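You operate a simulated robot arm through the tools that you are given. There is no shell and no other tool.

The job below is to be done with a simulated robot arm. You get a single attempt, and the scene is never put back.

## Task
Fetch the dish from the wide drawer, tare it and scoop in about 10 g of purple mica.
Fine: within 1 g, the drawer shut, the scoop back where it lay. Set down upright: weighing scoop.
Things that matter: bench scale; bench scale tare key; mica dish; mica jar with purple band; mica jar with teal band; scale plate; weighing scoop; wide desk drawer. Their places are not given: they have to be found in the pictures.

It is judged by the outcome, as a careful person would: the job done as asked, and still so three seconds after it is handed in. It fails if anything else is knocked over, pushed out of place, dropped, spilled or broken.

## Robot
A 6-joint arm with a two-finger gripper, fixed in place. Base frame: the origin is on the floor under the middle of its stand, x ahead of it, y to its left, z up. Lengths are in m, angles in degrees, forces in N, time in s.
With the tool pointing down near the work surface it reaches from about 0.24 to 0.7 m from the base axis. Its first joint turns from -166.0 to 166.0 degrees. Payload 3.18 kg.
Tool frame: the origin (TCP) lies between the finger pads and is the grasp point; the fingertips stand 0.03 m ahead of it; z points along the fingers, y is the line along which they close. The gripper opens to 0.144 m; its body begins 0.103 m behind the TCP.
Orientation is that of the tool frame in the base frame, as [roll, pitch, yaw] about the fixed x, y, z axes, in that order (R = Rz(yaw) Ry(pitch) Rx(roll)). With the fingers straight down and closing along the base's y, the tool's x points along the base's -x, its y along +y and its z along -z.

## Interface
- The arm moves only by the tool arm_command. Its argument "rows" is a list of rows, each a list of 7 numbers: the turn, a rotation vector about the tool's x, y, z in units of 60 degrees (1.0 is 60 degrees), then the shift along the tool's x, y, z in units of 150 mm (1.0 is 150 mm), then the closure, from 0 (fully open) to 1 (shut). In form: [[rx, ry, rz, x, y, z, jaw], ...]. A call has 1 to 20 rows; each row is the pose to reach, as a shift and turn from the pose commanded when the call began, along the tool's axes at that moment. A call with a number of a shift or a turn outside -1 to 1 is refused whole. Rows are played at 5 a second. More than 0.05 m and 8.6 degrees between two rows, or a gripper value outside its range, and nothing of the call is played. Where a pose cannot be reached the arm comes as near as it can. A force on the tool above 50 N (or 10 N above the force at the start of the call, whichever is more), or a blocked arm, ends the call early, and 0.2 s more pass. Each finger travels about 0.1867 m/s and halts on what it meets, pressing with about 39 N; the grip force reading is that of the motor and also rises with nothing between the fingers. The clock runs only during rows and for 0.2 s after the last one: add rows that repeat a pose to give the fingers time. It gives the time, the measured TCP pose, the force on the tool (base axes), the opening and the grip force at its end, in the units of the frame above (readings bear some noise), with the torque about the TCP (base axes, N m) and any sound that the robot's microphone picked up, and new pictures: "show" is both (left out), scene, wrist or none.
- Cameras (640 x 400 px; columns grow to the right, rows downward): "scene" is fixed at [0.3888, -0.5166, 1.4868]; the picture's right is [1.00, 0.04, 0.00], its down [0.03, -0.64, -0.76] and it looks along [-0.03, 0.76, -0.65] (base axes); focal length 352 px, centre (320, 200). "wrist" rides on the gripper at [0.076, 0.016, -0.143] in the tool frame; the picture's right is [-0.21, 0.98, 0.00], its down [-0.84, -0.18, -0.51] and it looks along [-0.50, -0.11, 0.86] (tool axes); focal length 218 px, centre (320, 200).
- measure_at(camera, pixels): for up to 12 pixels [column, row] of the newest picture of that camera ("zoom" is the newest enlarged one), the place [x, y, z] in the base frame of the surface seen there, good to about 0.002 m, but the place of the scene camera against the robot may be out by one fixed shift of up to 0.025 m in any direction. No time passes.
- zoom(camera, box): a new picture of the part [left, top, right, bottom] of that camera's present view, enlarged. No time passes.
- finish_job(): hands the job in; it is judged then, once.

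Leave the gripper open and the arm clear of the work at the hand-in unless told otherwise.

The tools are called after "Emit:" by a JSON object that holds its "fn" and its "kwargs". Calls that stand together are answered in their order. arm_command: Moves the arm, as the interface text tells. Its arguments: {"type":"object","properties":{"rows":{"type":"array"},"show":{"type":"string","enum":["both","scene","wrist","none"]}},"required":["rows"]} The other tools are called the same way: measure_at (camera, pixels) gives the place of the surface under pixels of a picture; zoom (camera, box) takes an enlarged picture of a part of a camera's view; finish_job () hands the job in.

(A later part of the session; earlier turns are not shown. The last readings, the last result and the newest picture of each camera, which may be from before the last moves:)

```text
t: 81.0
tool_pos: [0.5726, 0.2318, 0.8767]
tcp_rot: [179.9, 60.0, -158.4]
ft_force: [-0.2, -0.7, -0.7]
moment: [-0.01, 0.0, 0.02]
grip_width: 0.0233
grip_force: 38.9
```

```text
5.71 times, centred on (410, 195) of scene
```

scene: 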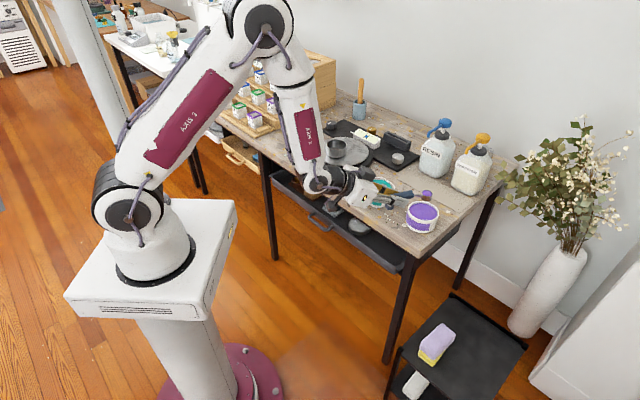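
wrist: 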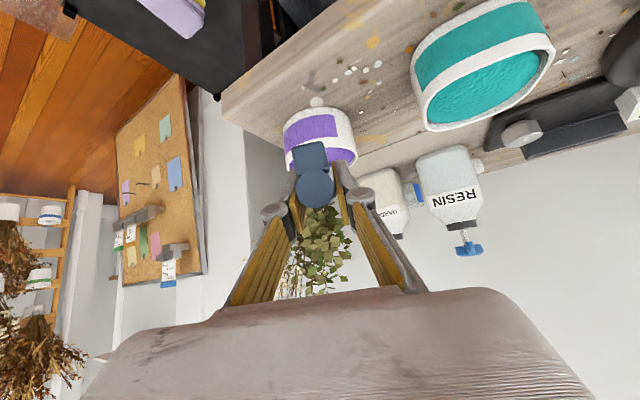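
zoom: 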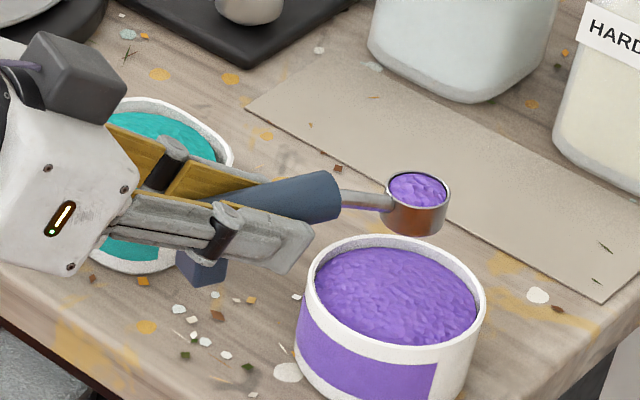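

The cup came out full of purple mica and nothing was spilled. I'll draw back and up a little, then swing slowly and level towards the scale.

Emit:
{"fn": "arm_command", "kwargs": {"rows": [[0, 0, 0, 0.004, 0, -0.06, 0.95], [0, 0, 0, 0.009, 0, -0.15, 0.95], [0, 0, 0, 0.014, 0, -0.24, 0.95], [0, 0, 0, 0.019, 0, -0.32, 0.95], [0, 0, 0, 0.022, 0, -0.372, 0.95], [0, 0, 0, 0.022, 0, -0.372, 0.95]], "show": "none"}}

Emit:
{"fn": "arm_command", "kwargs": {"rows": [[-0.016, 0, -0.009, 0.0, 0.07, -0.002, 0.95], [-0.05, 0, -0.028, 0.008, 0.225, -0.014, 0.95], [-0.085, 0, -0.049, 0.017, 0.39, -0.028, 0.95], [-0.12, 0, -0.069, 0.025, 0.55, -0.043, 0.95], [-0.156, 0, -0.09, 0.034, 0.711, -0.058, 0.95]], "show": "none"}}

Emit:
{"fn": "arm_command", "kwargs": {"rows": [[-0.016, 0, -0.009, 0.0, 0.07, -0.002, 0.95], [-0.05, 0, -0.028, 0.008, 0.225, -0.014, 0.95], [-0.085, 0, -0.049, 0.017, 0.39, -0.028, 0.95], [-0.12, 0, -0.069, 0.025, 0.55, -0.043, 0.95], [-0.156, 0, -0.09, 0.034, 0.711, -0.058, 0.95]], "show": "none"}}

Emit:
{"fn": "arm_command", "kwargs": {"rows": [[-0.016, 0, -0.009, 0.0, 0.07, -0.002, 0.95], [-0.05, 0, -0.028, 0.008, 0.225, -0.014, 0.95], [-0.085, 0, -0.049, 0.017, 0.39, -0.028, 0.95], [-0.12, 0, -0.069, 0.025, 0.55, -0.043, 0.95], [-0.156, 0, -0.09, 0.034, 0.711, -0.058, 0.95], [-0.156, 0, -0.09, 0.034, 0.711, -0.058, 0.95]], "show": "both"}}

Emit:
{"fn": "zoom", "kwargs": {"camera": "scene", "box": [280, 110, 380, 180]}}

```text
t: 82.4
tool_pos: [0.5265, 0.2121, 0.901]
tcp_rot: [180.0, 60.0, -158.4]
ft_force: [0.2, -0.1, -0.9]
moment: [0.01, 0.04, 0.01]
grip_width: 0.024
grip_force: 39.2
```

```text
t: 83.6
tool_pos: [0.4783, 0.3083, 0.9016]
tcp_rot: [179.9, 60.0, -147.5]
ft_force: [-0.9, -0.7, -1.0]
moment: [0.01, 0.01, -0.02]
grip_width: 0.0232
grip_force: 38.7
```

```text
t: 84.8
tool_pos: [0.4115, 0.3916, 0.9006]
tcp_rot: [179.9, 60.0, -136.7]
ft_force: [0.0, -0.1, -0.4]
moment: [0.02, 0.0, -0.01]
grip_width: 0.0236
grip_force: 38.7
```

```text
t: 86.2
tool_pos: [0.3302, 0.4632, 0.9015]
tcp_rot: [179.9, 60.0, -125.9]
ft_force: [0.3, -0.5, -1.1]
moment: [0.0, 0.0, 0.0]
grip_width: 0.0233
grip_force: 39.0
```

scene: 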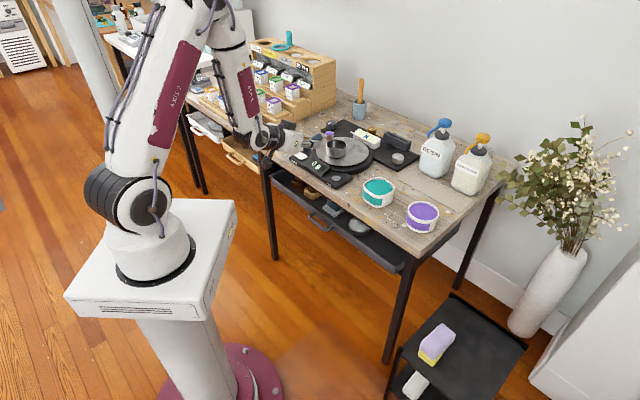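
wrist: 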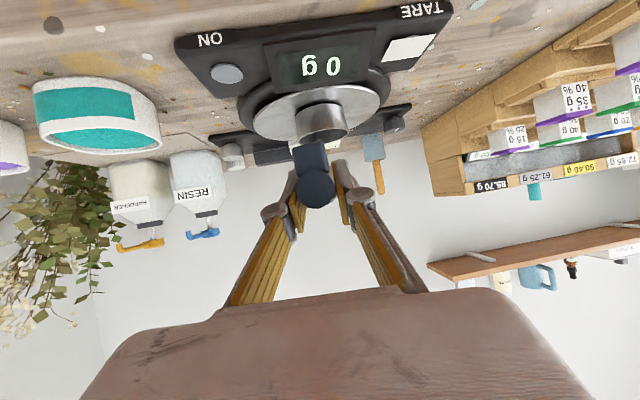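

```text
5.71 times, centred on (330, 145) of scene
```

zoom: 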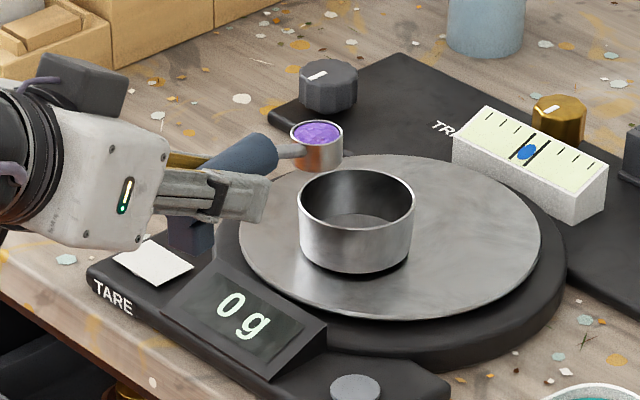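

The cup is still full and the scale reads 0 g. I'll measure the cup and the dish rim in this zoom to line them up.

Emit:
{"fn": "measure_at", "kwargs": {"camera": "zoom", "pixels": [[301, 205], [412, 203], [356, 172], [356, 238], [318, 180], [396, 182], [320, 228], [394, 228], [292, 135], [342, 133], [317, 122], [317, 148]]}}

```text
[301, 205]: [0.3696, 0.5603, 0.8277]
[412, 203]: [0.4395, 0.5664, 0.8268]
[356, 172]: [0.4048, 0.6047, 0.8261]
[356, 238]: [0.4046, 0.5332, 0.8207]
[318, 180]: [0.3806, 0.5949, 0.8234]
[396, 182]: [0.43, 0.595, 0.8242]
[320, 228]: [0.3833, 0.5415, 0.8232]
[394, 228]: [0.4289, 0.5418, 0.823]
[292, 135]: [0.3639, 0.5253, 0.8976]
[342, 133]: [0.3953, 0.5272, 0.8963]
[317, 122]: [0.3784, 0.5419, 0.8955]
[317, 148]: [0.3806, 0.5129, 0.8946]
```

The dish centre lies 4.8 cm ahead of the cup and 4 mm to its left. I'll advance the cup over the dish and lower it to about 2 cm above the rim.

Emit:
{"fn": "arm_command", "kwargs": {"rows": [[0, 0, 0, -0.02, 0, 0.06, 0.95], [0, 0, 0, -0.03, 0, 0.17, 0.95], [0, 0, 0, -0.01, 0, 0.27, 0.95], [0, 0, 0, 0.018, 0, 0.35, 0.95], [0, 0, 0, 0.032, 0, 0.391, 0.95], [0, 0, 0, 0.032, 0, 0.391, 0.95]], "show": "both"}}

Emit:
{"fn": "zoom", "kwargs": {"camera": "scene", "box": [280, 110, 380, 180]}}

Emit:
{"fn": "measure_at", "kwargs": {"camera": "zoom", "pixels": [[338, 170], [390, 170], [364, 158], [364, 182], [301, 205], [412, 203], [356, 238], [364, 170], [364, 205], [270, 170]]}}

```text
t: 87.6
tool_pos: [0.3595, 0.5027, 0.8674]
tcp_rot: [179.8, 60.1, -125.9]
ft_force: [0.6, 0.1, -0.4]
moment: [0.0, 0.0, 0.03]
grip_width: 0.0233
grip_force: 38.7
```

scene: 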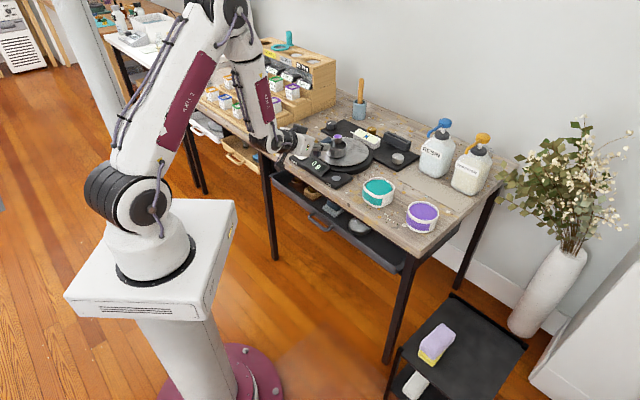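
wrist: 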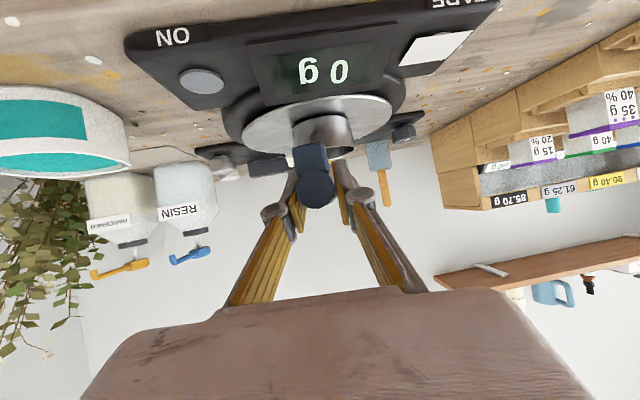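

```text
5.71 times, centred on (330, 145) of scene
```

zoom: 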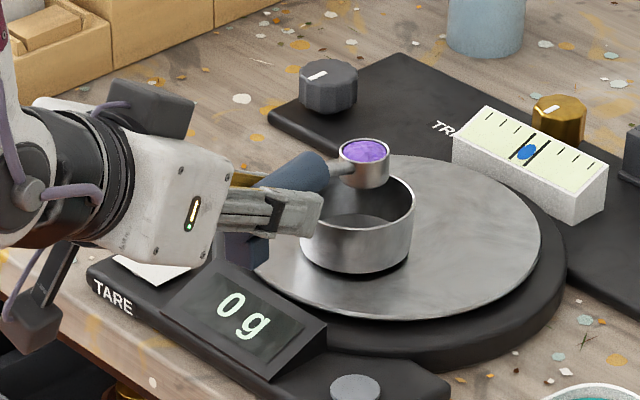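

```text
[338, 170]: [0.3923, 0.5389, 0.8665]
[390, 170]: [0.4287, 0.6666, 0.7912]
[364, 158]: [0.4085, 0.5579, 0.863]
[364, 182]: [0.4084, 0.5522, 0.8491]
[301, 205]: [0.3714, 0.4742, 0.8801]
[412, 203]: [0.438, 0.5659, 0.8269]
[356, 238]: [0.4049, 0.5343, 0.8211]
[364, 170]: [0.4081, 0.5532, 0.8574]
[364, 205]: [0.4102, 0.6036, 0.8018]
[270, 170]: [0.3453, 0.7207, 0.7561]
```

The cup is centred over the dish. I'll start pouring by rolling the scoop about its handle axis, first to 40°, and watch the display.

Emit:
{"fn": "arm_command", "kwargs": {"rows": [[-0.067, 0, 0.1155, 0, 0, 0, 0.95], [-0.133, 0, 0.231, 0, 0, 0, 0.95], [-0.2, 0, 0.346, 0, 0, 0, 0.95], [-0.267, 0, 0.462, 0, 0, 0, 0.95], [-0.333, 0, 0.577, 0, 0, 0, 0.95], [-0.333, 0, 0.577, 0, 0, 0, 0.95]], "show": "both"}}

Emit:
{"fn": "zoom", "kwargs": {"camera": "scene", "box": [280, 110, 380, 180]}}

```text
t: 89.0
tool_pos: [0.3596, 0.5038, 0.8676]
tcp_rot: [120.7, 41.5, -174.0]
ft_force: [-0.3, -0.7, -0.3]
moment: [0.02, 0.05, 0.01]
grip_width: 0.0234
grip_force: 39.0
```

scene: 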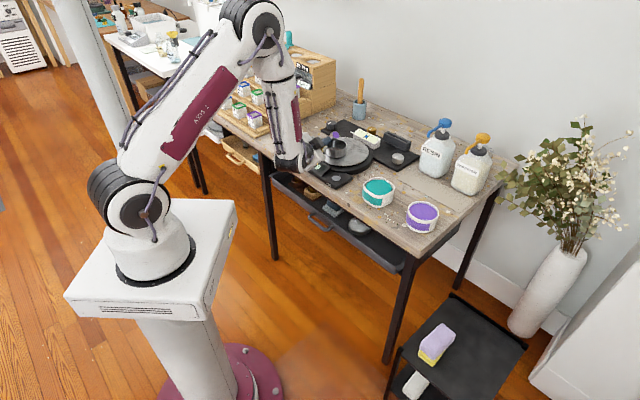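
wrist: 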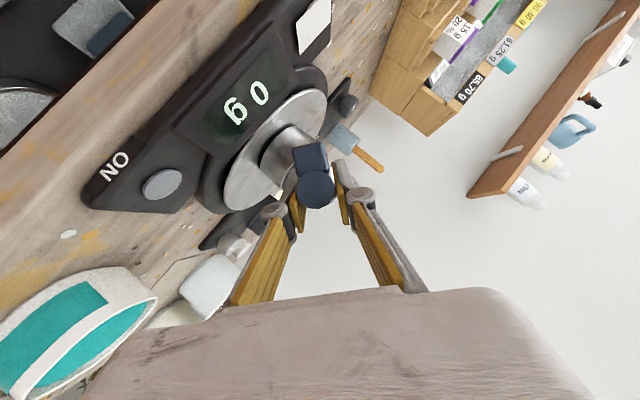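

```text
5.71 times, centred on (330, 145) of scene
```

zoom: 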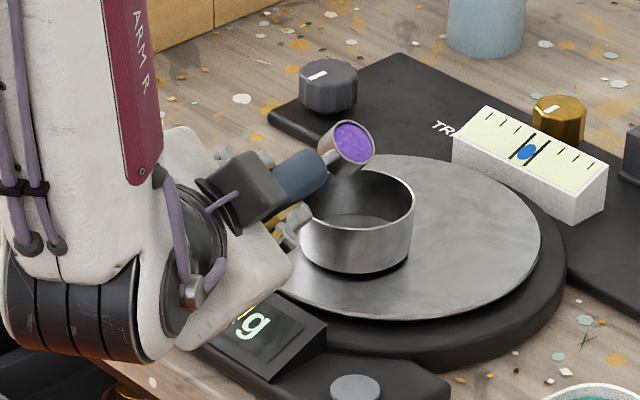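

At 40° nothing has poured (0 g, visible in the wrist picture). I'll roll on another 15° in small steps.

Emit:
{"fn": "arm_command", "kwargs": {"rows": [[-0.042, 0, 0.072, 0, 0, 0, 0.95], [-0.083, 0, 0.144, 0, 0, 0, 0.95], [-0.125, 0, 0.2165, 0, 0, 0, 0.95], [-0.125, 0, 0.2165, 0, 0, 0, 0.95]], "show": "both"}}

Emit:
{"fn": "zoom", "kwargs": {"camera": "scene", "box": [280, 110, 380, 180]}}

```text
t: 90.0
tool_pos: [0.3594, 0.5023, 0.868]
tcp_rot: [109.2, 29.7, 179.3]
ft_force: [0.2, -0.1, -0.7]
moment: [-0.02, 0.0, -0.01]
grip_width: 0.0237
grip_force: 38.9
```

scene: 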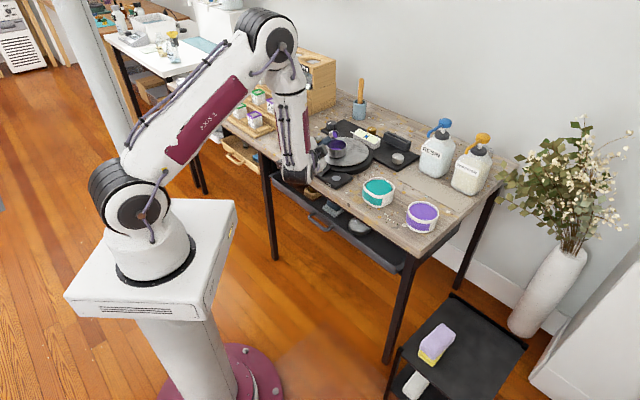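
wrist: 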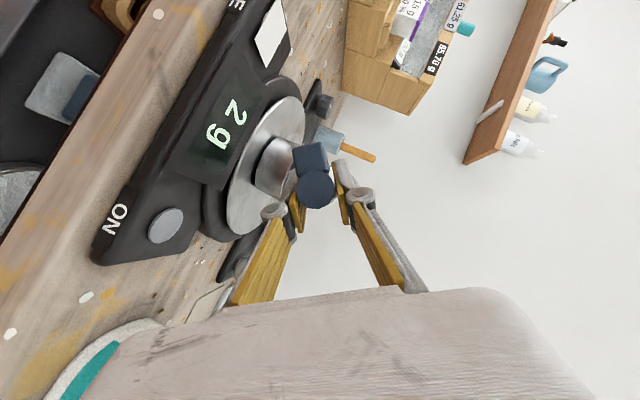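

```text
5.71 times, centred on (330, 145) of scene
```

zoom: 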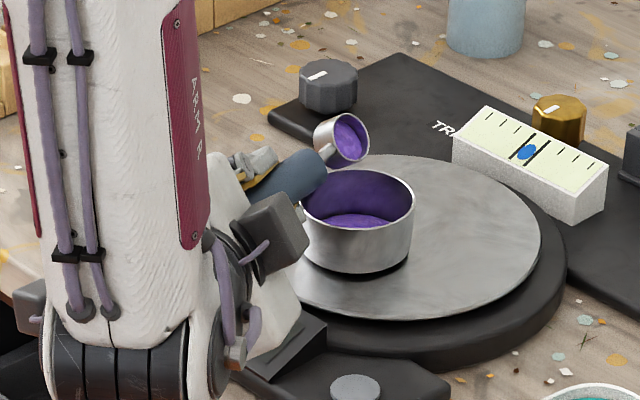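

Powder is now flowing into the dish and the display shows 2 g. I'll hold still briefly to see whether the reading settles.

Emit:
{"fn": "arm_command", "kwargs": {"rows": [[0, 0, 0, 0, 0, 0, 0.95], [0, 0, 0, 0, 0, 0, 0.95], [0, 0, 0, 0, 0, 0, 0.95]], "show": "wrist"}}

Emit:
{"fn": "zoom", "kwargs": {"camera": "wrist", "box": [170, 60, 290, 200]}}

```text
t: 90.8
tool_pos: [0.3593, 0.5028, 0.8681]
tcp_rot: [109.3, 29.8, 179.3]
ft_force: [0.5, 0.4, -0.6]
moment: [-0.01, 0.01, -0.03]
grip_width: 0.0235
grip_force: 38.9
```

wrist: 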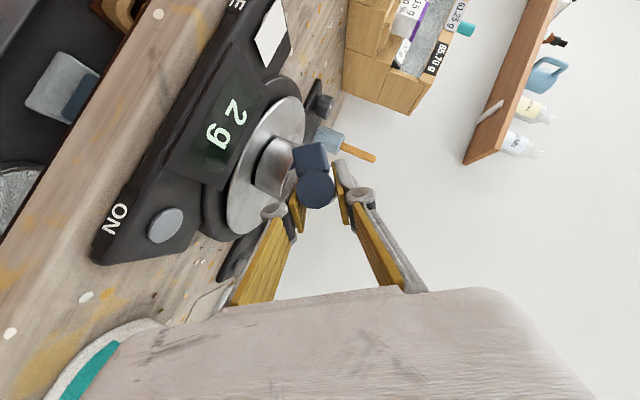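

```text
2.86 times, centred on (230, 130) of wrist
```

zoom: 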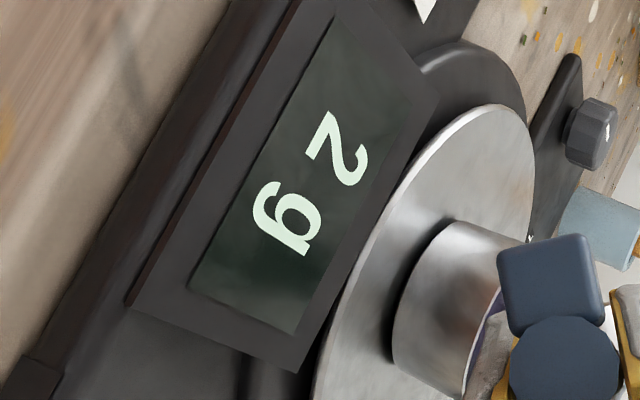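

It's steady at 2 g, so the poured amount follows the tilt angle. I'll roll in 5° increments, reading the display each time.

Emit:
{"fn": "arm_command", "kwargs": {"rows": [[-0.021, 0, 0.036, 0, 0, 0, 0.95], [-0.042, 0, 0.072, 0, 0, 0, 0.95], [-0.042, 0, 0.072, 0, 0, 0, 0.95], [-0.042, 0, 0.072, 0, 0, 0, 0.95]], "show": "wrist"}}

Emit:
{"fn": "zoom", "kwargs": {"camera": "scene", "box": [280, 110, 380, 180]}}

```text
t: 91.8
tool_pos: [0.3601, 0.5021, 0.8679]
tcp_rot: [106.1, 25.6, 177.9]
ft_force: [0.7, 0.5, -0.8]
moment: [-0.03, -0.01, -0.02]
grip_width: 0.0235
grip_force: 38.9
```

wrist: 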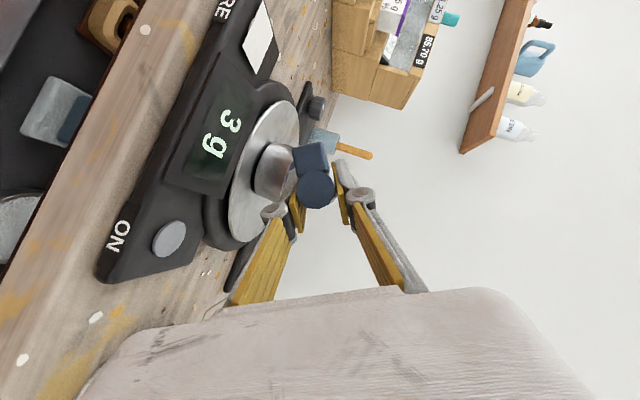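

```text
5.71 times, centred on (330, 145) of scene
```

zoom: 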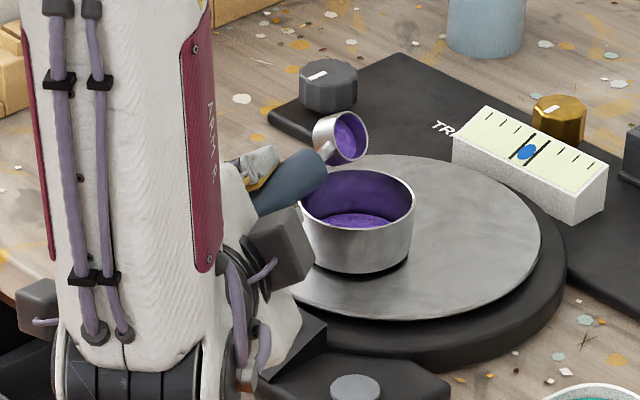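

3 g at 60°. I'll roll another 10°, in two steps.

Emit:
{"fn": "arm_command", "kwargs": {"rows": [[-0.042, 0, 0.072, 0, 0, 0, 0.95], [-0.083, 0, 0.144, 0, 0, 0, 0.95], [-0.083, 0, 0.144, 0, 0, 0, 0.95], [-0.083, 0, 0.144, 0, 0, 0, 0.95]], "show": "wrist"}}

Emit:
{"fn": "zoom", "kwargs": {"camera": "wrist", "box": [150, 40, 330, 240]}}

```text
t: 92.8
tool_pos: [0.3605, 0.5027, 0.8675]
tcp_rot: [100.3, 17.2, 175.7]
ft_force: [0.0, 0.5, -0.4]
moment: [-0.01, 0.0, -0.02]
grip_width: 0.0231
grip_force: 38.9
```

wrist: 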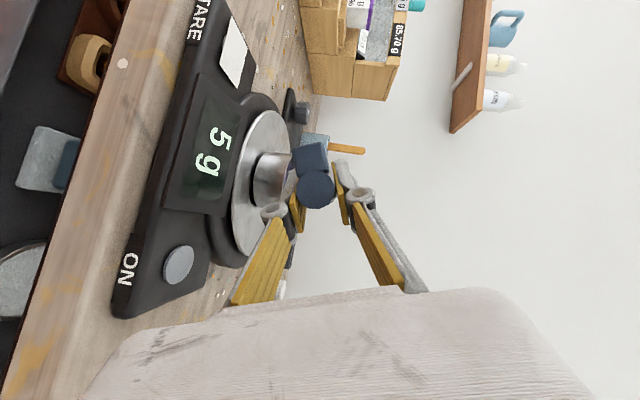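

```text
2.00 times, centred on (240, 140) of wrist
```

zoom: 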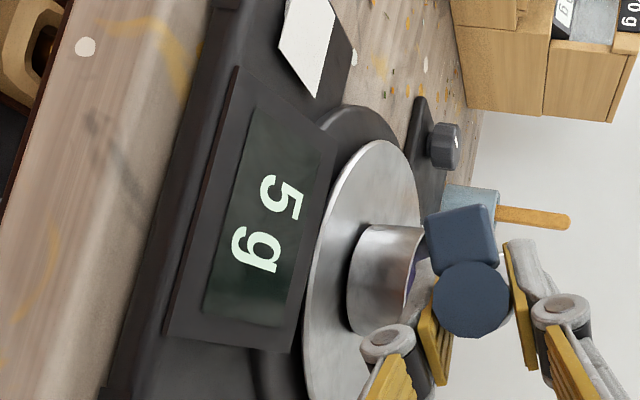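

5 g at 70°. I'll keep going with 8° more.

Emit:
{"fn": "arm_command", "kwargs": {"rows": [[-0.033, 0, 0.058, 0, 0, 0, 0.95], [-0.067, 0, 0.1155, 0, 0, 0, 0.95], [-0.067, 0, 0.1155, 0, 0, 0, 0.95], [-0.067, 0, 0.1155, 0, 0, 0, 0.95]], "show": "wrist"}}

Emit:
{"fn": "zoom", "kwargs": {"camera": "scene", "box": [280, 110, 380, 180]}}

```text
t: 93.8
tool_pos: [0.3603, 0.5027, 0.867]
tcp_rot: [96.0, 10.3, 174.7]
ft_force: [-0.5, -0.1, -0.5]
moment: [-0.01, 0.0, -0.01]
grip_width: 0.0231
grip_force: 39.2
```

wrist: 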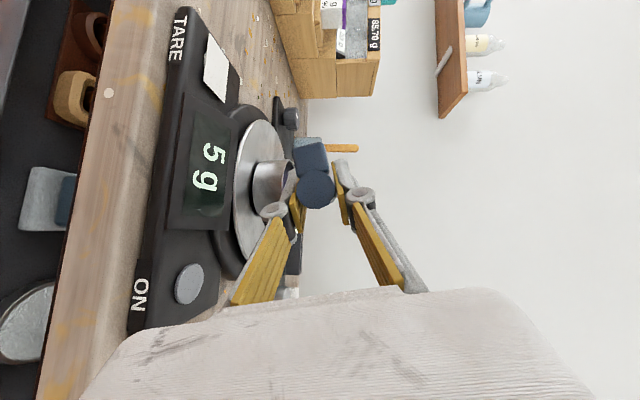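

```text
5.71 times, centred on (330, 145) of scene
```

zoom: 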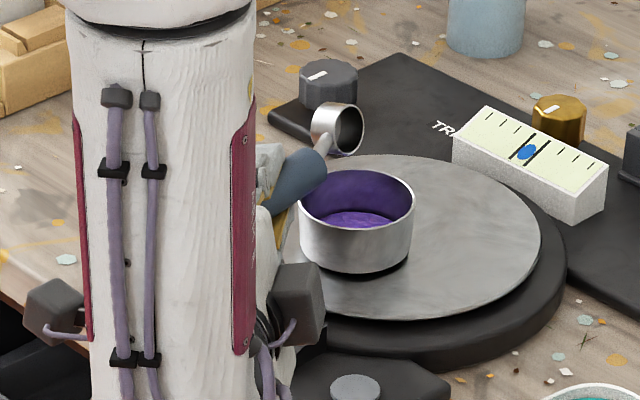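

The cup is now empty and the display shows 5 g, so a second similar scoop will be needed. I'll roll back to level over the dish in two calls.

Emit:
{"fn": "arm_command", "kwargs": {"rows": [[0.067, 0, -0.1155, 0, 0, 0, 0.95], [0.133, 0, -0.231, 0, 0, 0, 0.95], [0.2, 0, -0.346, 0, 0, 0, 0.95], [0.267, 0, -0.462, 0, 0, 0, 0.95], [0.333, 0, -0.577, 0, 0, 0, 0.95]], "show": "none"}}

Emit:
{"fn": "arm_command", "kwargs": {"rows": [[0.067, 0, -0.1155, 0, 0, 0, 0.95], [0.133, 0, -0.231, 0, 0, 0, 0.95], [0.2, 0, -0.346, 0, 0, 0, 0.95], [0.267, 0, -0.462, 0, 0, 0, 0.95], [0.317, 0, -0.549, 0, 0, 0, 0.95], [0.317, 0, -0.549, 0, 0, 0, 0.95]], "show": "both"}}

Emit:
{"fn": "zoom", "kwargs": {"camera": "scene", "box": [280, 110, 380, 180]}}

```text
t: 95.0
tool_pos: [0.3594, 0.5013, 0.8684]
tcp_rot: [122.7, 43.1, -172.8]
ft_force: [-0.8, -0.4, -0.5]
moment: [-0.01, 0.02, 0.0]
grip_width: 0.0234
grip_force: 39.1
```

```text
t: 96.4
tool_pos: [0.36, 0.503, 0.8673]
tcp_rot: [-179.9, 59.9, -125.7]
ft_force: [0.2, 0.4, 0.0]
moment: [-0.03, 0.0, 0.0]
grip_width: 0.0232
grip_force: 38.4
```

scene: 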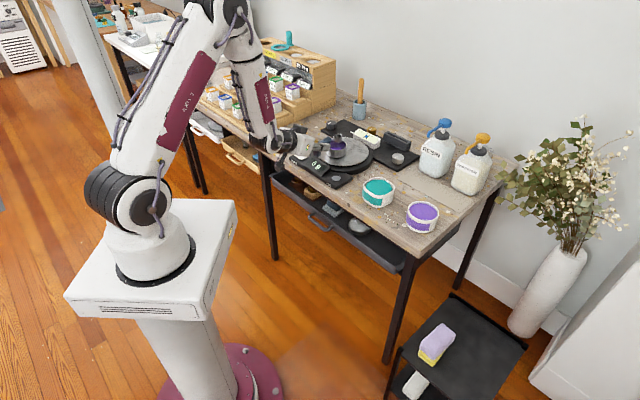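
wrist: 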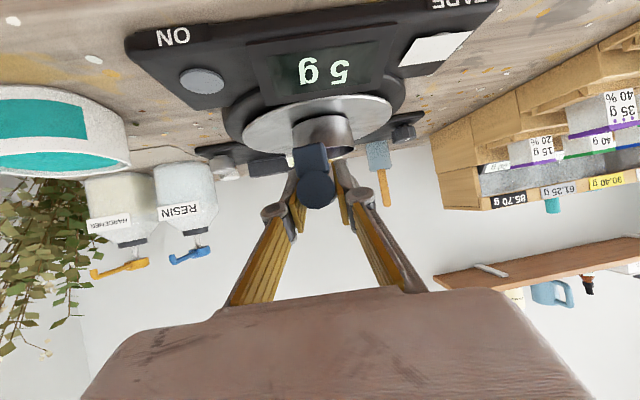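

```text
5.71 times, centred on (330, 145) of scene
```

zoom: 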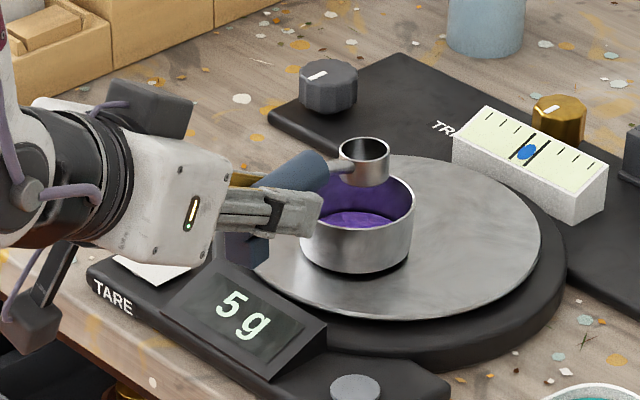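

5 g is confirmed and the cup is empty. I'll raise, draw back and swing to the purple jar for a second scoop.

Emit:
{"fn": "arm_command", "kwargs": {"rows": [[0, 0, 0, -0.014, 0, -0.041, 0.95], [0, 0, 0, -0.042, 0, -0.121, 0.95], [0, 0, 0, -0.062, 0, -0.221, 0.95], [0, 0, 0, -0.052, 0, -0.331, 0.95], [0, 0, 0, -0.032, 0, -0.391, 0.95]], "show": "none"}}

Emit:
{"fn": "arm_command", "kwargs": {"rows": [[0.039, 0, 0.0225, 0.006, -0.178, -0.01, 0.95], [0.078, 0, 0.045, 0.014, -0.356, -0.024, 0.95], [0.117, 0, 0.0675, 0.024, -0.533, -0.04, 0.95], [0.156, 0, 0.09, 0.034, -0.711, -0.058, 0.95]], "show": "none"}}

Emit:
{"fn": "arm_command", "kwargs": {"rows": [[0.039, 0, 0.0225, 0.006, -0.178, -0.01, 0.95], [0.078, 0, 0.045, 0.014, -0.356, -0.024, 0.95], [0.117, 0, 0.0675, 0.024, -0.533, -0.04, 0.95], [0.156, 0, 0.09, 0.034, -0.711, -0.058, 0.95]], "show": "none"}}

Emit:
{"fn": "arm_command", "kwargs": {"rows": [[0.039, 0, 0.0225, 0.006, -0.178, -0.01, 0.95], [0.078, 0, 0.045, 0.014, -0.356, -0.024, 0.95], [0.117, 0, 0.0675, 0.024, -0.533, -0.04, 0.95], [0.156, 0, 0.09, 0.034, -0.711, -0.058, 0.95], [0.156, 0, 0.09, 0.034, -0.711, -0.058, 0.95]], "show": "scene"}}

```text
t: 97.6
tool_pos: [0.3308, 0.4624, 0.9013]
tcp_rot: [-179.9, 60.0, -125.9]
ft_force: [0.2, -0.3, -0.2]
moment: [-0.04, -0.02, 0.02]
grip_width: 0.023
grip_force: 38.7
```

```text
t: 98.6
tool_pos: [0.4122, 0.3913, 0.902]
tcp_rot: [-180.0, 60.0, -136.7]
ft_force: [-0.3, -1.2, -0.9]
moment: [-0.04, -0.03, 0.0]
grip_width: 0.0232
grip_force: 38.9
```

```text
t: 99.6
tool_pos: [0.4779, 0.308, 0.9007]
tcp_rot: [-180.0, 60.0, -147.6]
ft_force: [0.0, -0.3, -0.4]
moment: [0.0, 0.04, -0.02]
grip_width: 0.0233
grip_force: 38.7
```

```text
t: 100.8
tool_pos: [0.5258, 0.2116, 0.9008]
tcp_rot: [-180.0, 60.0, -158.3]
ft_force: [0.8, -0.3, -0.4]
moment: [-0.01, 0.03, -0.02]
grip_width: 0.0232
grip_force: 38.7
```

scene: 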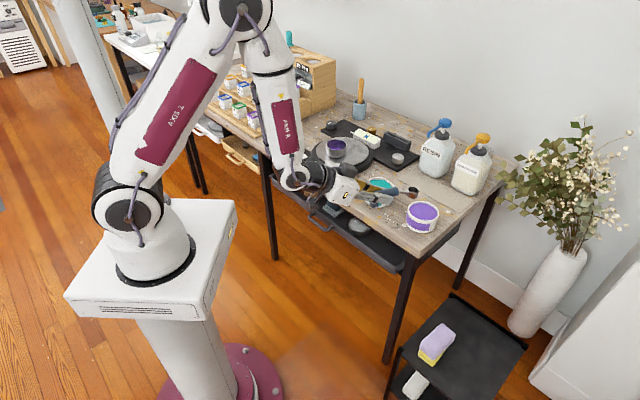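

I'm back by the jar with the empty scoop. I'll move over the jar with 15° nose-down as before, then check.

Emit:
{"fn": "arm_command", "kwargs": {"rows": [[0, 0.083, 0, 0.004, 0.002, 0.156, 0.95], [0, 0.167, 0, 0.009, 0.004, 0.311, 0.95], [0, 0.25, 0, 0.013, 0.005, 0.467, 0.95], [0, 0.25, 0, 0.013, 0.005, 0.467, 0.95]], "show": "scene"}}

Emit:
{"fn": "zoom", "kwargs": {"camera": "scene", "box": [360, 170, 460, 240]}}

Emit:
{"fn": "measure_at", "kwargs": {"camera": "zoom", "pixels": [[370, 200], [435, 203], [405, 177], [400, 260], [340, 240], [450, 250], [440, 225], [375, 275], [309, 220], [482, 250], [445, 285], [400, 235]]}}

```text
t: 101.8
tool_pos: [0.5813, 0.2355, 0.8639]
tcp_rot: [-180.0, 44.9, -158.3]
ft_force: [0.9, 0.3, 0.0]
moment: [-0.02, 0.0, -0.04]
grip_width: 0.0233
grip_force: 39.0
```

scene: 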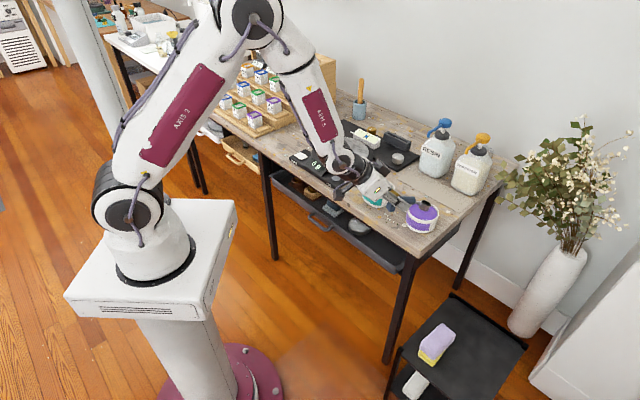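

```text
5.71 times, centred on (410, 205) of scene
```

zoom: 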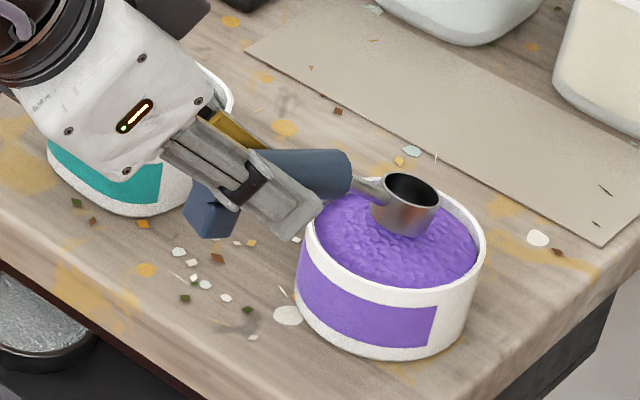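

```text
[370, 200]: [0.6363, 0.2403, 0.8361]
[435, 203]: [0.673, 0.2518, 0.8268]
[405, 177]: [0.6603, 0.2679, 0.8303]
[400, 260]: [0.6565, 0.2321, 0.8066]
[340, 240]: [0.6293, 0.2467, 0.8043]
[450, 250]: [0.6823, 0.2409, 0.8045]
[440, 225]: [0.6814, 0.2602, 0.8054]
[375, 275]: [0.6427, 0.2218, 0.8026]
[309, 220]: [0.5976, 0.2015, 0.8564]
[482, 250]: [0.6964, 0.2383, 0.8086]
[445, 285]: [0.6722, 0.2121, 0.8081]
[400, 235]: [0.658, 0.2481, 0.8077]
```

The powder surface has dropped about 2 mm. I'll dip 2 mm deeper than before.

Emit:
{"fn": "arm_command", "kwargs": {"rows": [[0, 0, 0, 0.047, 0, 0.047, 0.95], [0, 0, 0, 0.085, 0, 0.085, 0.95], [0, 0, 0, 0.113, 0, 0.113, 0.95], [0, 0, 0, 0.14, 0, 0.14, 0.95], [0, 0, 0, 0.165, 0, 0.165, 0.95], [0, 0, 0, 0.165, 0, 0.165, 0.95]], "show": "none"}}

Emit:
{"fn": "arm_command", "kwargs": {"rows": [[0, -0.067, 0, 0.016, 0, -0.012, 0.95], [0, -0.133, 0, 0.021, 0, -0.03, 0.95], [0, -0.2, 0, 0.024, 0, -0.046, 0.95], [0, -0.25, 0, 0.007, 0, -0.074, 0.95], [0, -0.25, 0, -0.04, 0, -0.118, 0.95], [0, -0.25, 0, -0.077, 0, -0.159, 0.95], [0, -0.25, 0, -0.124, 0, -0.206, 0.95], [0, -0.25, 0, -0.171, 0, -0.253, 0.95], [0, -0.25, 0, -0.171, 0, -0.253, 0.95]], "show": "scene"}}

Emit:
{"fn": "zoom", "kwargs": {"camera": "scene", "box": [360, 160, 460, 230]}}

```text
t: 103.2
tool_pos: [0.5822, 0.2354, 0.8277]
tcp_rot: [180.0, 45.0, -158.3]
ft_force: [-0.4, -0.1, -0.3]
moment: [0.01, 0.03, -0.01]
grip_width: 0.0233
grip_force: 38.8
```

```text
t: 105.2
tool_pos: [0.5732, 0.2328, 0.8748]
tcp_rot: [-180.0, 59.9, -158.3]
ft_force: [0.3, -0.4, -0.6]
moment: [0.01, 0.05, 0.0]
grip_width: 0.023
grip_force: 38.5
```

scene: 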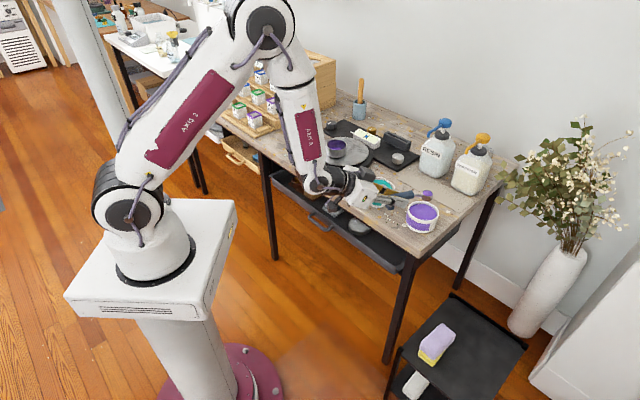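

```text
5.71 times, centred on (410, 195) of scene
```

zoom: 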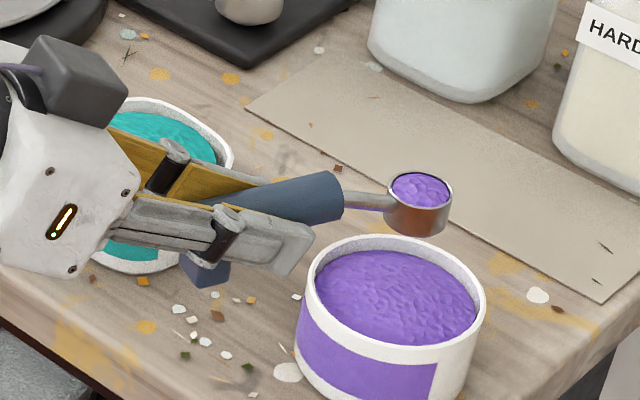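

The cup is full again with no spill. I'll repeat the same slow path to the dish.

Emit:
{"fn": "arm_command", "kwargs": {"rows": [[0, 0, 0, 0.002, 0, -0.06, 0.95], [0, 0, 0, 0.005, 0, -0.15, 0.95], [0, 0, 0, 0.008, 0, -0.24, 0.95], [0, 0, 0, 0.01, 0, -0.33, 0.95], [0, 0, 0, 0.011, 0, -0.379, 0.95], [0, 0, 0, 0.011, 0, -0.379, 0.95]], "show": "none"}}

Emit:
{"fn": "arm_command", "kwargs": {"rows": [[-0.016, 0, -0.009, 0.0, 0.07, -0.002, 0.95], [-0.05, 0, -0.028, 0.008, 0.225, -0.014, 0.95], [-0.085, 0, -0.049, 0.017, 0.39, -0.028, 0.95], [-0.12, 0, -0.069, 0.025, 0.55, -0.043, 0.95], [-0.156, 0, -0.09, 0.034, 0.711, -0.058, 0.95]], "show": "none"}}

Emit:
{"fn": "arm_command", "kwargs": {"rows": [[-0.016, 0, -0.009, 0.0, 0.07, -0.002, 0.95], [-0.05, 0, -0.028, 0.008, 0.225, -0.014, 0.95], [-0.085, 0, -0.049, 0.017, 0.39, -0.028, 0.95], [-0.12, 0, -0.069, 0.025, 0.55, -0.043, 0.95], [-0.156, 0, -0.09, 0.034, 0.711, -0.058, 0.95]], "show": "none"}}

Emit:
{"fn": "arm_command", "kwargs": {"rows": [[-0.016, 0, -0.009, 0.0, 0.07, -0.002, 0.95], [-0.05, 0, -0.028, 0.008, 0.225, -0.014, 0.95], [-0.085, 0, -0.049, 0.017, 0.39, -0.028, 0.95], [-0.12, 0, -0.069, 0.025, 0.55, -0.043, 0.95], [-0.156, 0, -0.09, 0.034, 0.711, -0.058, 0.95], [-0.156, 0, -0.09, 0.034, 0.711, -0.058, 0.95]], "show": "both"}}

```text
t: 106.6
tool_pos: [0.5275, 0.2141, 0.9003]
tcp_rot: [-180.0, 60.1, -158.2]
ft_force: [-0.4, -0.5, -1.2]
moment: [-0.02, 0.01, -0.02]
grip_width: 0.0233
grip_force: 38.9
```

```text
t: 107.8
tool_pos: [0.4774, 0.3088, 0.9018]
tcp_rot: [180.0, 59.9, -147.4]
ft_force: [0.2, -1.1, -0.4]
moment: [0.01, 0.04, -0.01]
grip_width: 0.0233
grip_force: 39.1
```

```text
t: 109.0
tool_pos: [0.4118, 0.3927, 0.9009]
tcp_rot: [180.0, 59.9, -136.8]
ft_force: [-0.8, 0.6, -0.6]
moment: [-0.03, -0.02, -0.02]
grip_width: 0.0231
grip_force: 38.5
```

```text
t: 110.4
tool_pos: [0.3332, 0.464, 0.9029]
tcp_rot: [-179.9, 60.1, -125.8]
ft_force: [-0.3, 0.4, -1.1]
moment: [0.0, 0.0, 0.01]
grip_width: 0.0229
grip_force: 38.8
```

scene: 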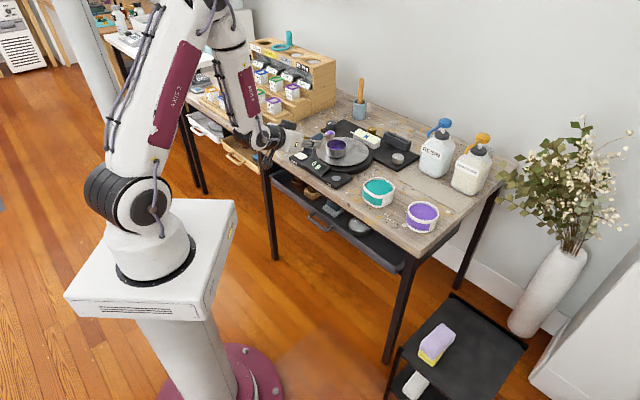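
wrist: 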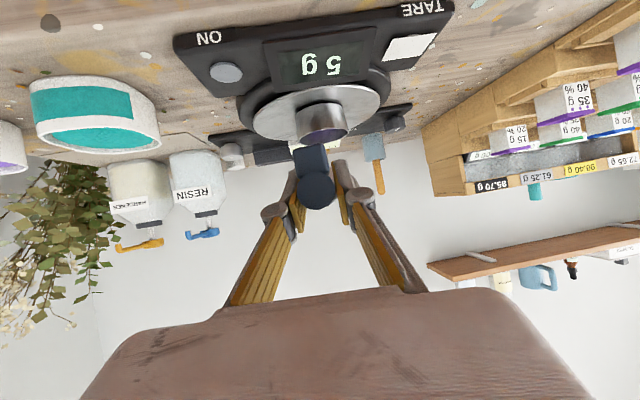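

Display still 5 g. I'll advance the full cup over the dish to the same pouring place.

Emit:
{"fn": "arm_command", "kwargs": {"rows": [[0, 0, 0, -0.02, 0.002, 0.06, 0.95], [0, 0, 0, -0.025, 0.003, 0.17, 0.95], [0, 0, 0, 0.0, 0.005, 0.27, 0.95], [0, 0, 0, 0.03, 0.007, 0.35, 0.95], [0, 0, 0, 0.047, 0.007, 0.391, 0.95], [0, 0, 0, 0.047, 0.007, 0.391, 0.95]], "show": "scene"}}

Emit:
{"fn": "zoom", "kwargs": {"camera": "scene", "box": [280, 110, 380, 180]}}

```text
t: 111.8
tool_pos: [0.3581, 0.5018, 0.8664]
tcp_rot: [-179.9, 60.0, -125.7]
ft_force: [-0.2, 0.4, 0.6]
moment: [0.02, 0.04, 0.01]
grip_width: 0.0232
grip_force: 38.9
```

scene: 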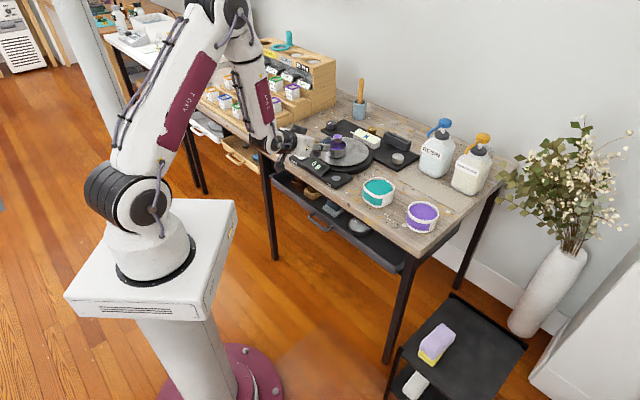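

```text
5.71 times, centred on (330, 145) of scene
```

zoom: 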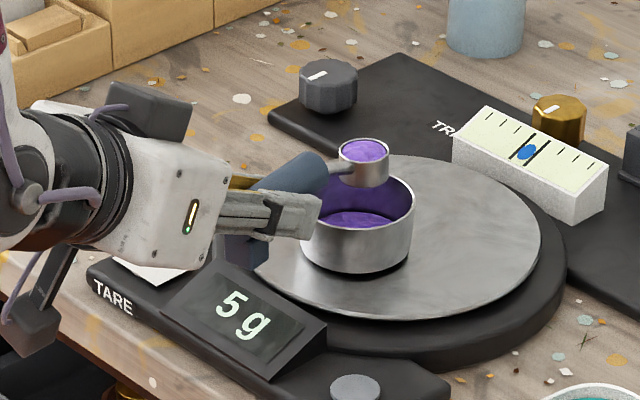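

In place over the dish, still 5 g. I'll roll in two moves to 55°.

Emit:
{"fn": "arm_command", "kwargs": {"rows": [[-0.067, 0, 0.1155, 0, 0, 0, 0.95], [-0.133, 0, 0.231, 0, 0, 0, 0.95], [-0.2, 0, 0.346, 0, 0, 0, 0.95], [-0.267, 0, 0.462, 0, 0, 0, 0.95], [-0.333, 0, 0.577, 0, 0, 0, 0.95]], "show": "none"}}

Emit:
{"fn": "arm_command", "kwargs": {"rows": [[-0.042, 0, 0.072, 0, 0, 0, 0.95], [-0.083, 0, 0.144, 0, 0, 0, 0.95], [-0.125, 0, 0.2165, 0, 0, 0, 0.95], [-0.125, 0, 0.2165, 0, 0, 0, 0.95], [-0.125, 0, 0.2165, 0, 0, 0, 0.95]], "show": "both"}}

Emit:
{"fn": "zoom", "kwargs": {"camera": "scene", "box": [280, 110, 380, 180]}}

```text
t: 113.0
tool_pos: [0.3585, 0.5025, 0.8665]
tcp_rot: [120.6, 41.5, -174.0]
ft_force: [0.5, -0.7, -0.7]
moment: [-0.01, 0.0, 0.0]
grip_width: 0.0232
grip_force: 39.5
```

```text
t: 114.2
tool_pos: [0.3583, 0.5028, 0.8659]
tcp_rot: [109.3, 29.9, 179.3]
ft_force: [0.7, -0.5, -1.2]
moment: [-0.01, 0.02, 0.05]
grip_width: 0.0233
grip_force: 39.0
```

scene: 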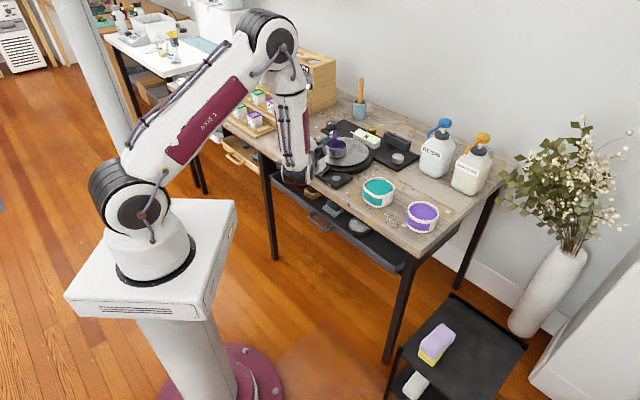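
wrist: 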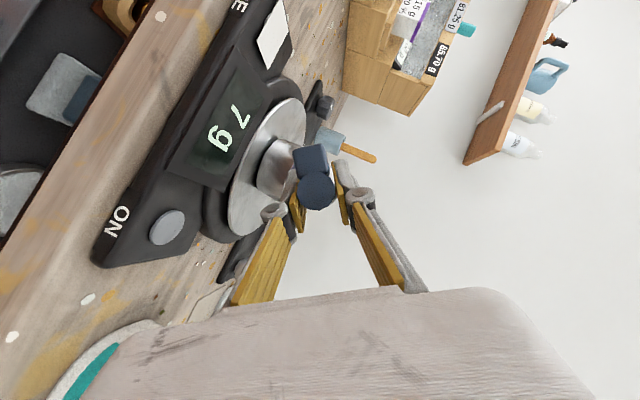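

```text
5.71 times, centred on (330, 145) of scene
```

zoom: 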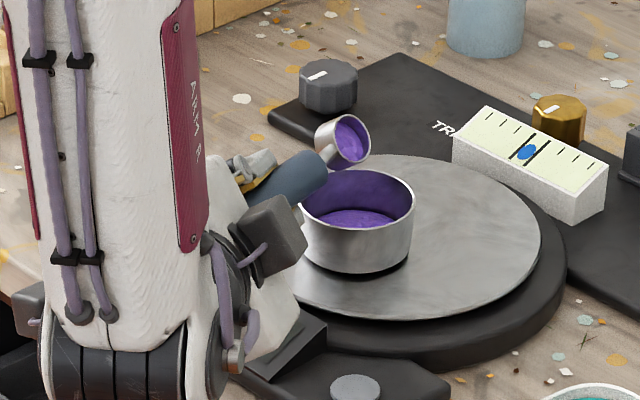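

7 g at 55°. I'll roll another 10° and read.

Emit:
{"fn": "arm_command", "kwargs": {"rows": [[-0.042, 0, 0.072, 0, 0, 0, 0.95], [-0.083, 0, 0.144, 0, 0, 0, 0.95], [-0.083, 0, 0.144, 0, 0, 0, 0.95], [-0.083, 0, 0.144, 0, 0, 0, 0.95]], "show": "wrist"}}

```text
t: 115.2
tool_pos: [0.3586, 0.5033, 0.8666]
tcp_rot: [103.1, 21.5, 176.6]
ft_force: [0.5, 0.5, -0.5]
moment: [0.02, 0.0, -0.03]
grip_width: 0.0234
grip_force: 38.9
```

wrist: 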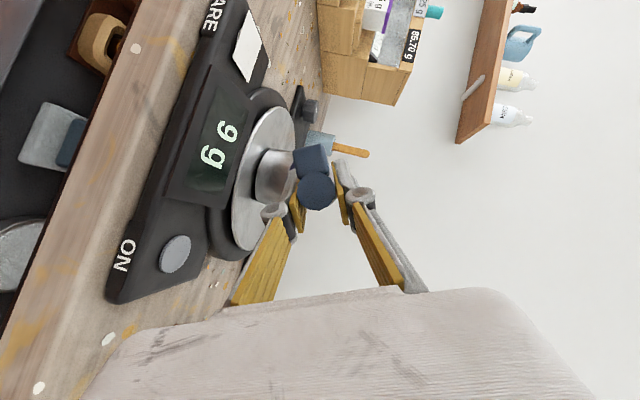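

9 g. I'll add another 5°.

Emit:
{"fn": "arm_command", "kwargs": {"rows": [[-0.021, 0, 0.036, 0, 0, 0, 0.95], [-0.042, 0, 0.072, 0, 0, 0, 0.95], [-0.042, 0, 0.072, 0, 0, 0, 0.95], [-0.042, 0, 0.072, 0, 0, 0, 0.95]], "show": "wrist"}}

Emit:
{"fn": "zoom", "kwargs": {"camera": "scene", "box": [280, 110, 380, 180]}}

```text
t: 116.2
tool_pos: [0.3587, 0.5021, 0.8651]
tcp_rot: [100.3, 17.4, 175.7]
ft_force: [-0.2, -0.2, -1.0]
moment: [0.01, 0.0, -0.01]
grip_width: 0.0232
grip_force: 38.7
```

wrist: 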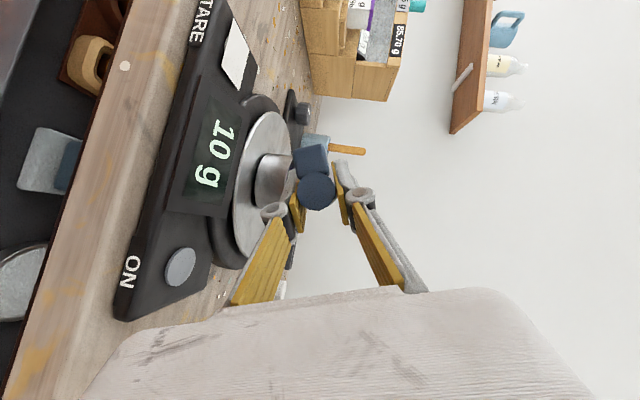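

```text
5.71 times, centred on (330, 145) of scene
```

zoom: 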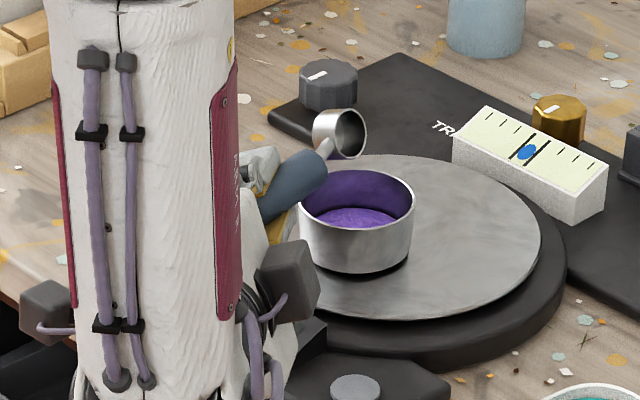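

The display reads 10 g and the cup looks empty. I'll roll back level over the dish.

Emit:
{"fn": "arm_command", "kwargs": {"rows": [[0.067, 0, -0.1155, 0, 0, 0, 0.95], [0.133, 0, -0.231, 0, 0, 0, 0.95], [0.2, 0, -0.346, 0, 0, 0, 0.95], [0.267, 0, -0.462, 0, 0, 0, 0.95], [0.333, 0, -0.577, 0, 0, 0, 0.95]], "show": "none"}}

Emit:
{"fn": "arm_command", "kwargs": {"rows": [[0.067, 0, -0.1155, 0, 0, 0, 0.95], [0.133, 0, -0.231, 0, 0, 0, 0.95], [0.2, 0, -0.346, 0, 0, 0, 0.95], [0.25, 0, -0.433, 0, 0, 0, 0.95], [0.25, 0, -0.433, 0, 0, 0, 0.95]], "show": "both"}}

Emit:
{"fn": "zoom", "kwargs": {"camera": "scene", "box": [280, 110, 380, 180]}}

```text
t: 117.4
tool_pos: [0.3582, 0.5027, 0.866]
tcp_rot: [131.0, 48.7, -166.7]
ft_force: [-0.5, 0.7, -0.9]
moment: [0.02, -0.02, -0.01]
grip_width: 0.0228
grip_force: 38.7
```

```text
t: 118.6
tool_pos: [0.3585, 0.5025, 0.8661]
tcp_rot: [-179.9, 60.1, -125.6]
ft_force: [0.5, 0.2, -0.4]
moment: [-0.01, 0.02, 0.02]
grip_width: 0.0228
grip_force: 39.0
```

scene: 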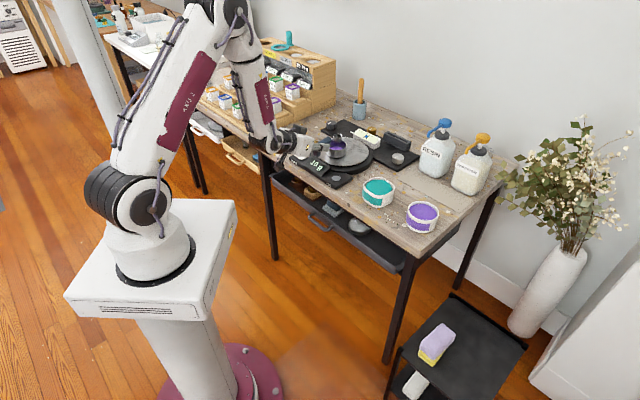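
wrist: 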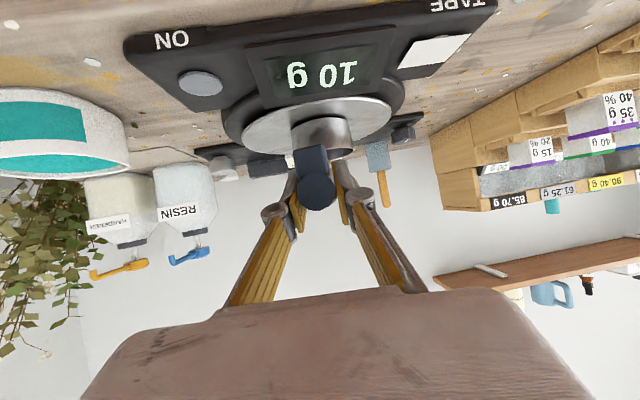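

```text
5.71 times, centred on (330, 145) of scene
```

zoom: 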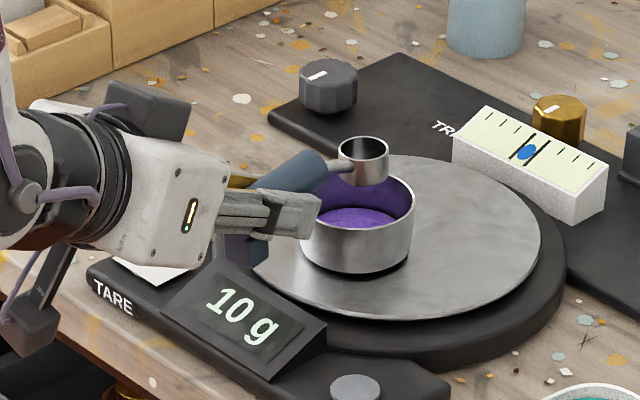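

10 g is confirmed with the scoop level and empty. Now I'll return the scoop: draw back from the dish, then go left towards its resting place.

Emit:
{"fn": "arm_command", "kwargs": {"rows": [[0, 0, 0, -0.017, 0, -0.041, 0.95], [0, 0, 0, -0.047, -0.002, -0.121, 0.95], [0, 0, 0, -0.072, -0.003, -0.221, 0.95], [0, 0, 0, -0.067, -0.005, -0.331, 0.95], [0, 0, 0, -0.047, -0.007, -0.391, 0.95], [0, 0, 0, -0.047, -0.007, -0.391, 0.95]], "show": "none"}}

```text
t: 120.0
tool_pos: [0.3321, 0.4644, 0.9016]
tcp_rot: [-180.0, 60.2, -125.8]
ft_force: [-0.4, 0.5, -0.7]
moment: [-0.03, 0.02, 0.02]
grip_width: 0.0229
grip_force: 39.2
```

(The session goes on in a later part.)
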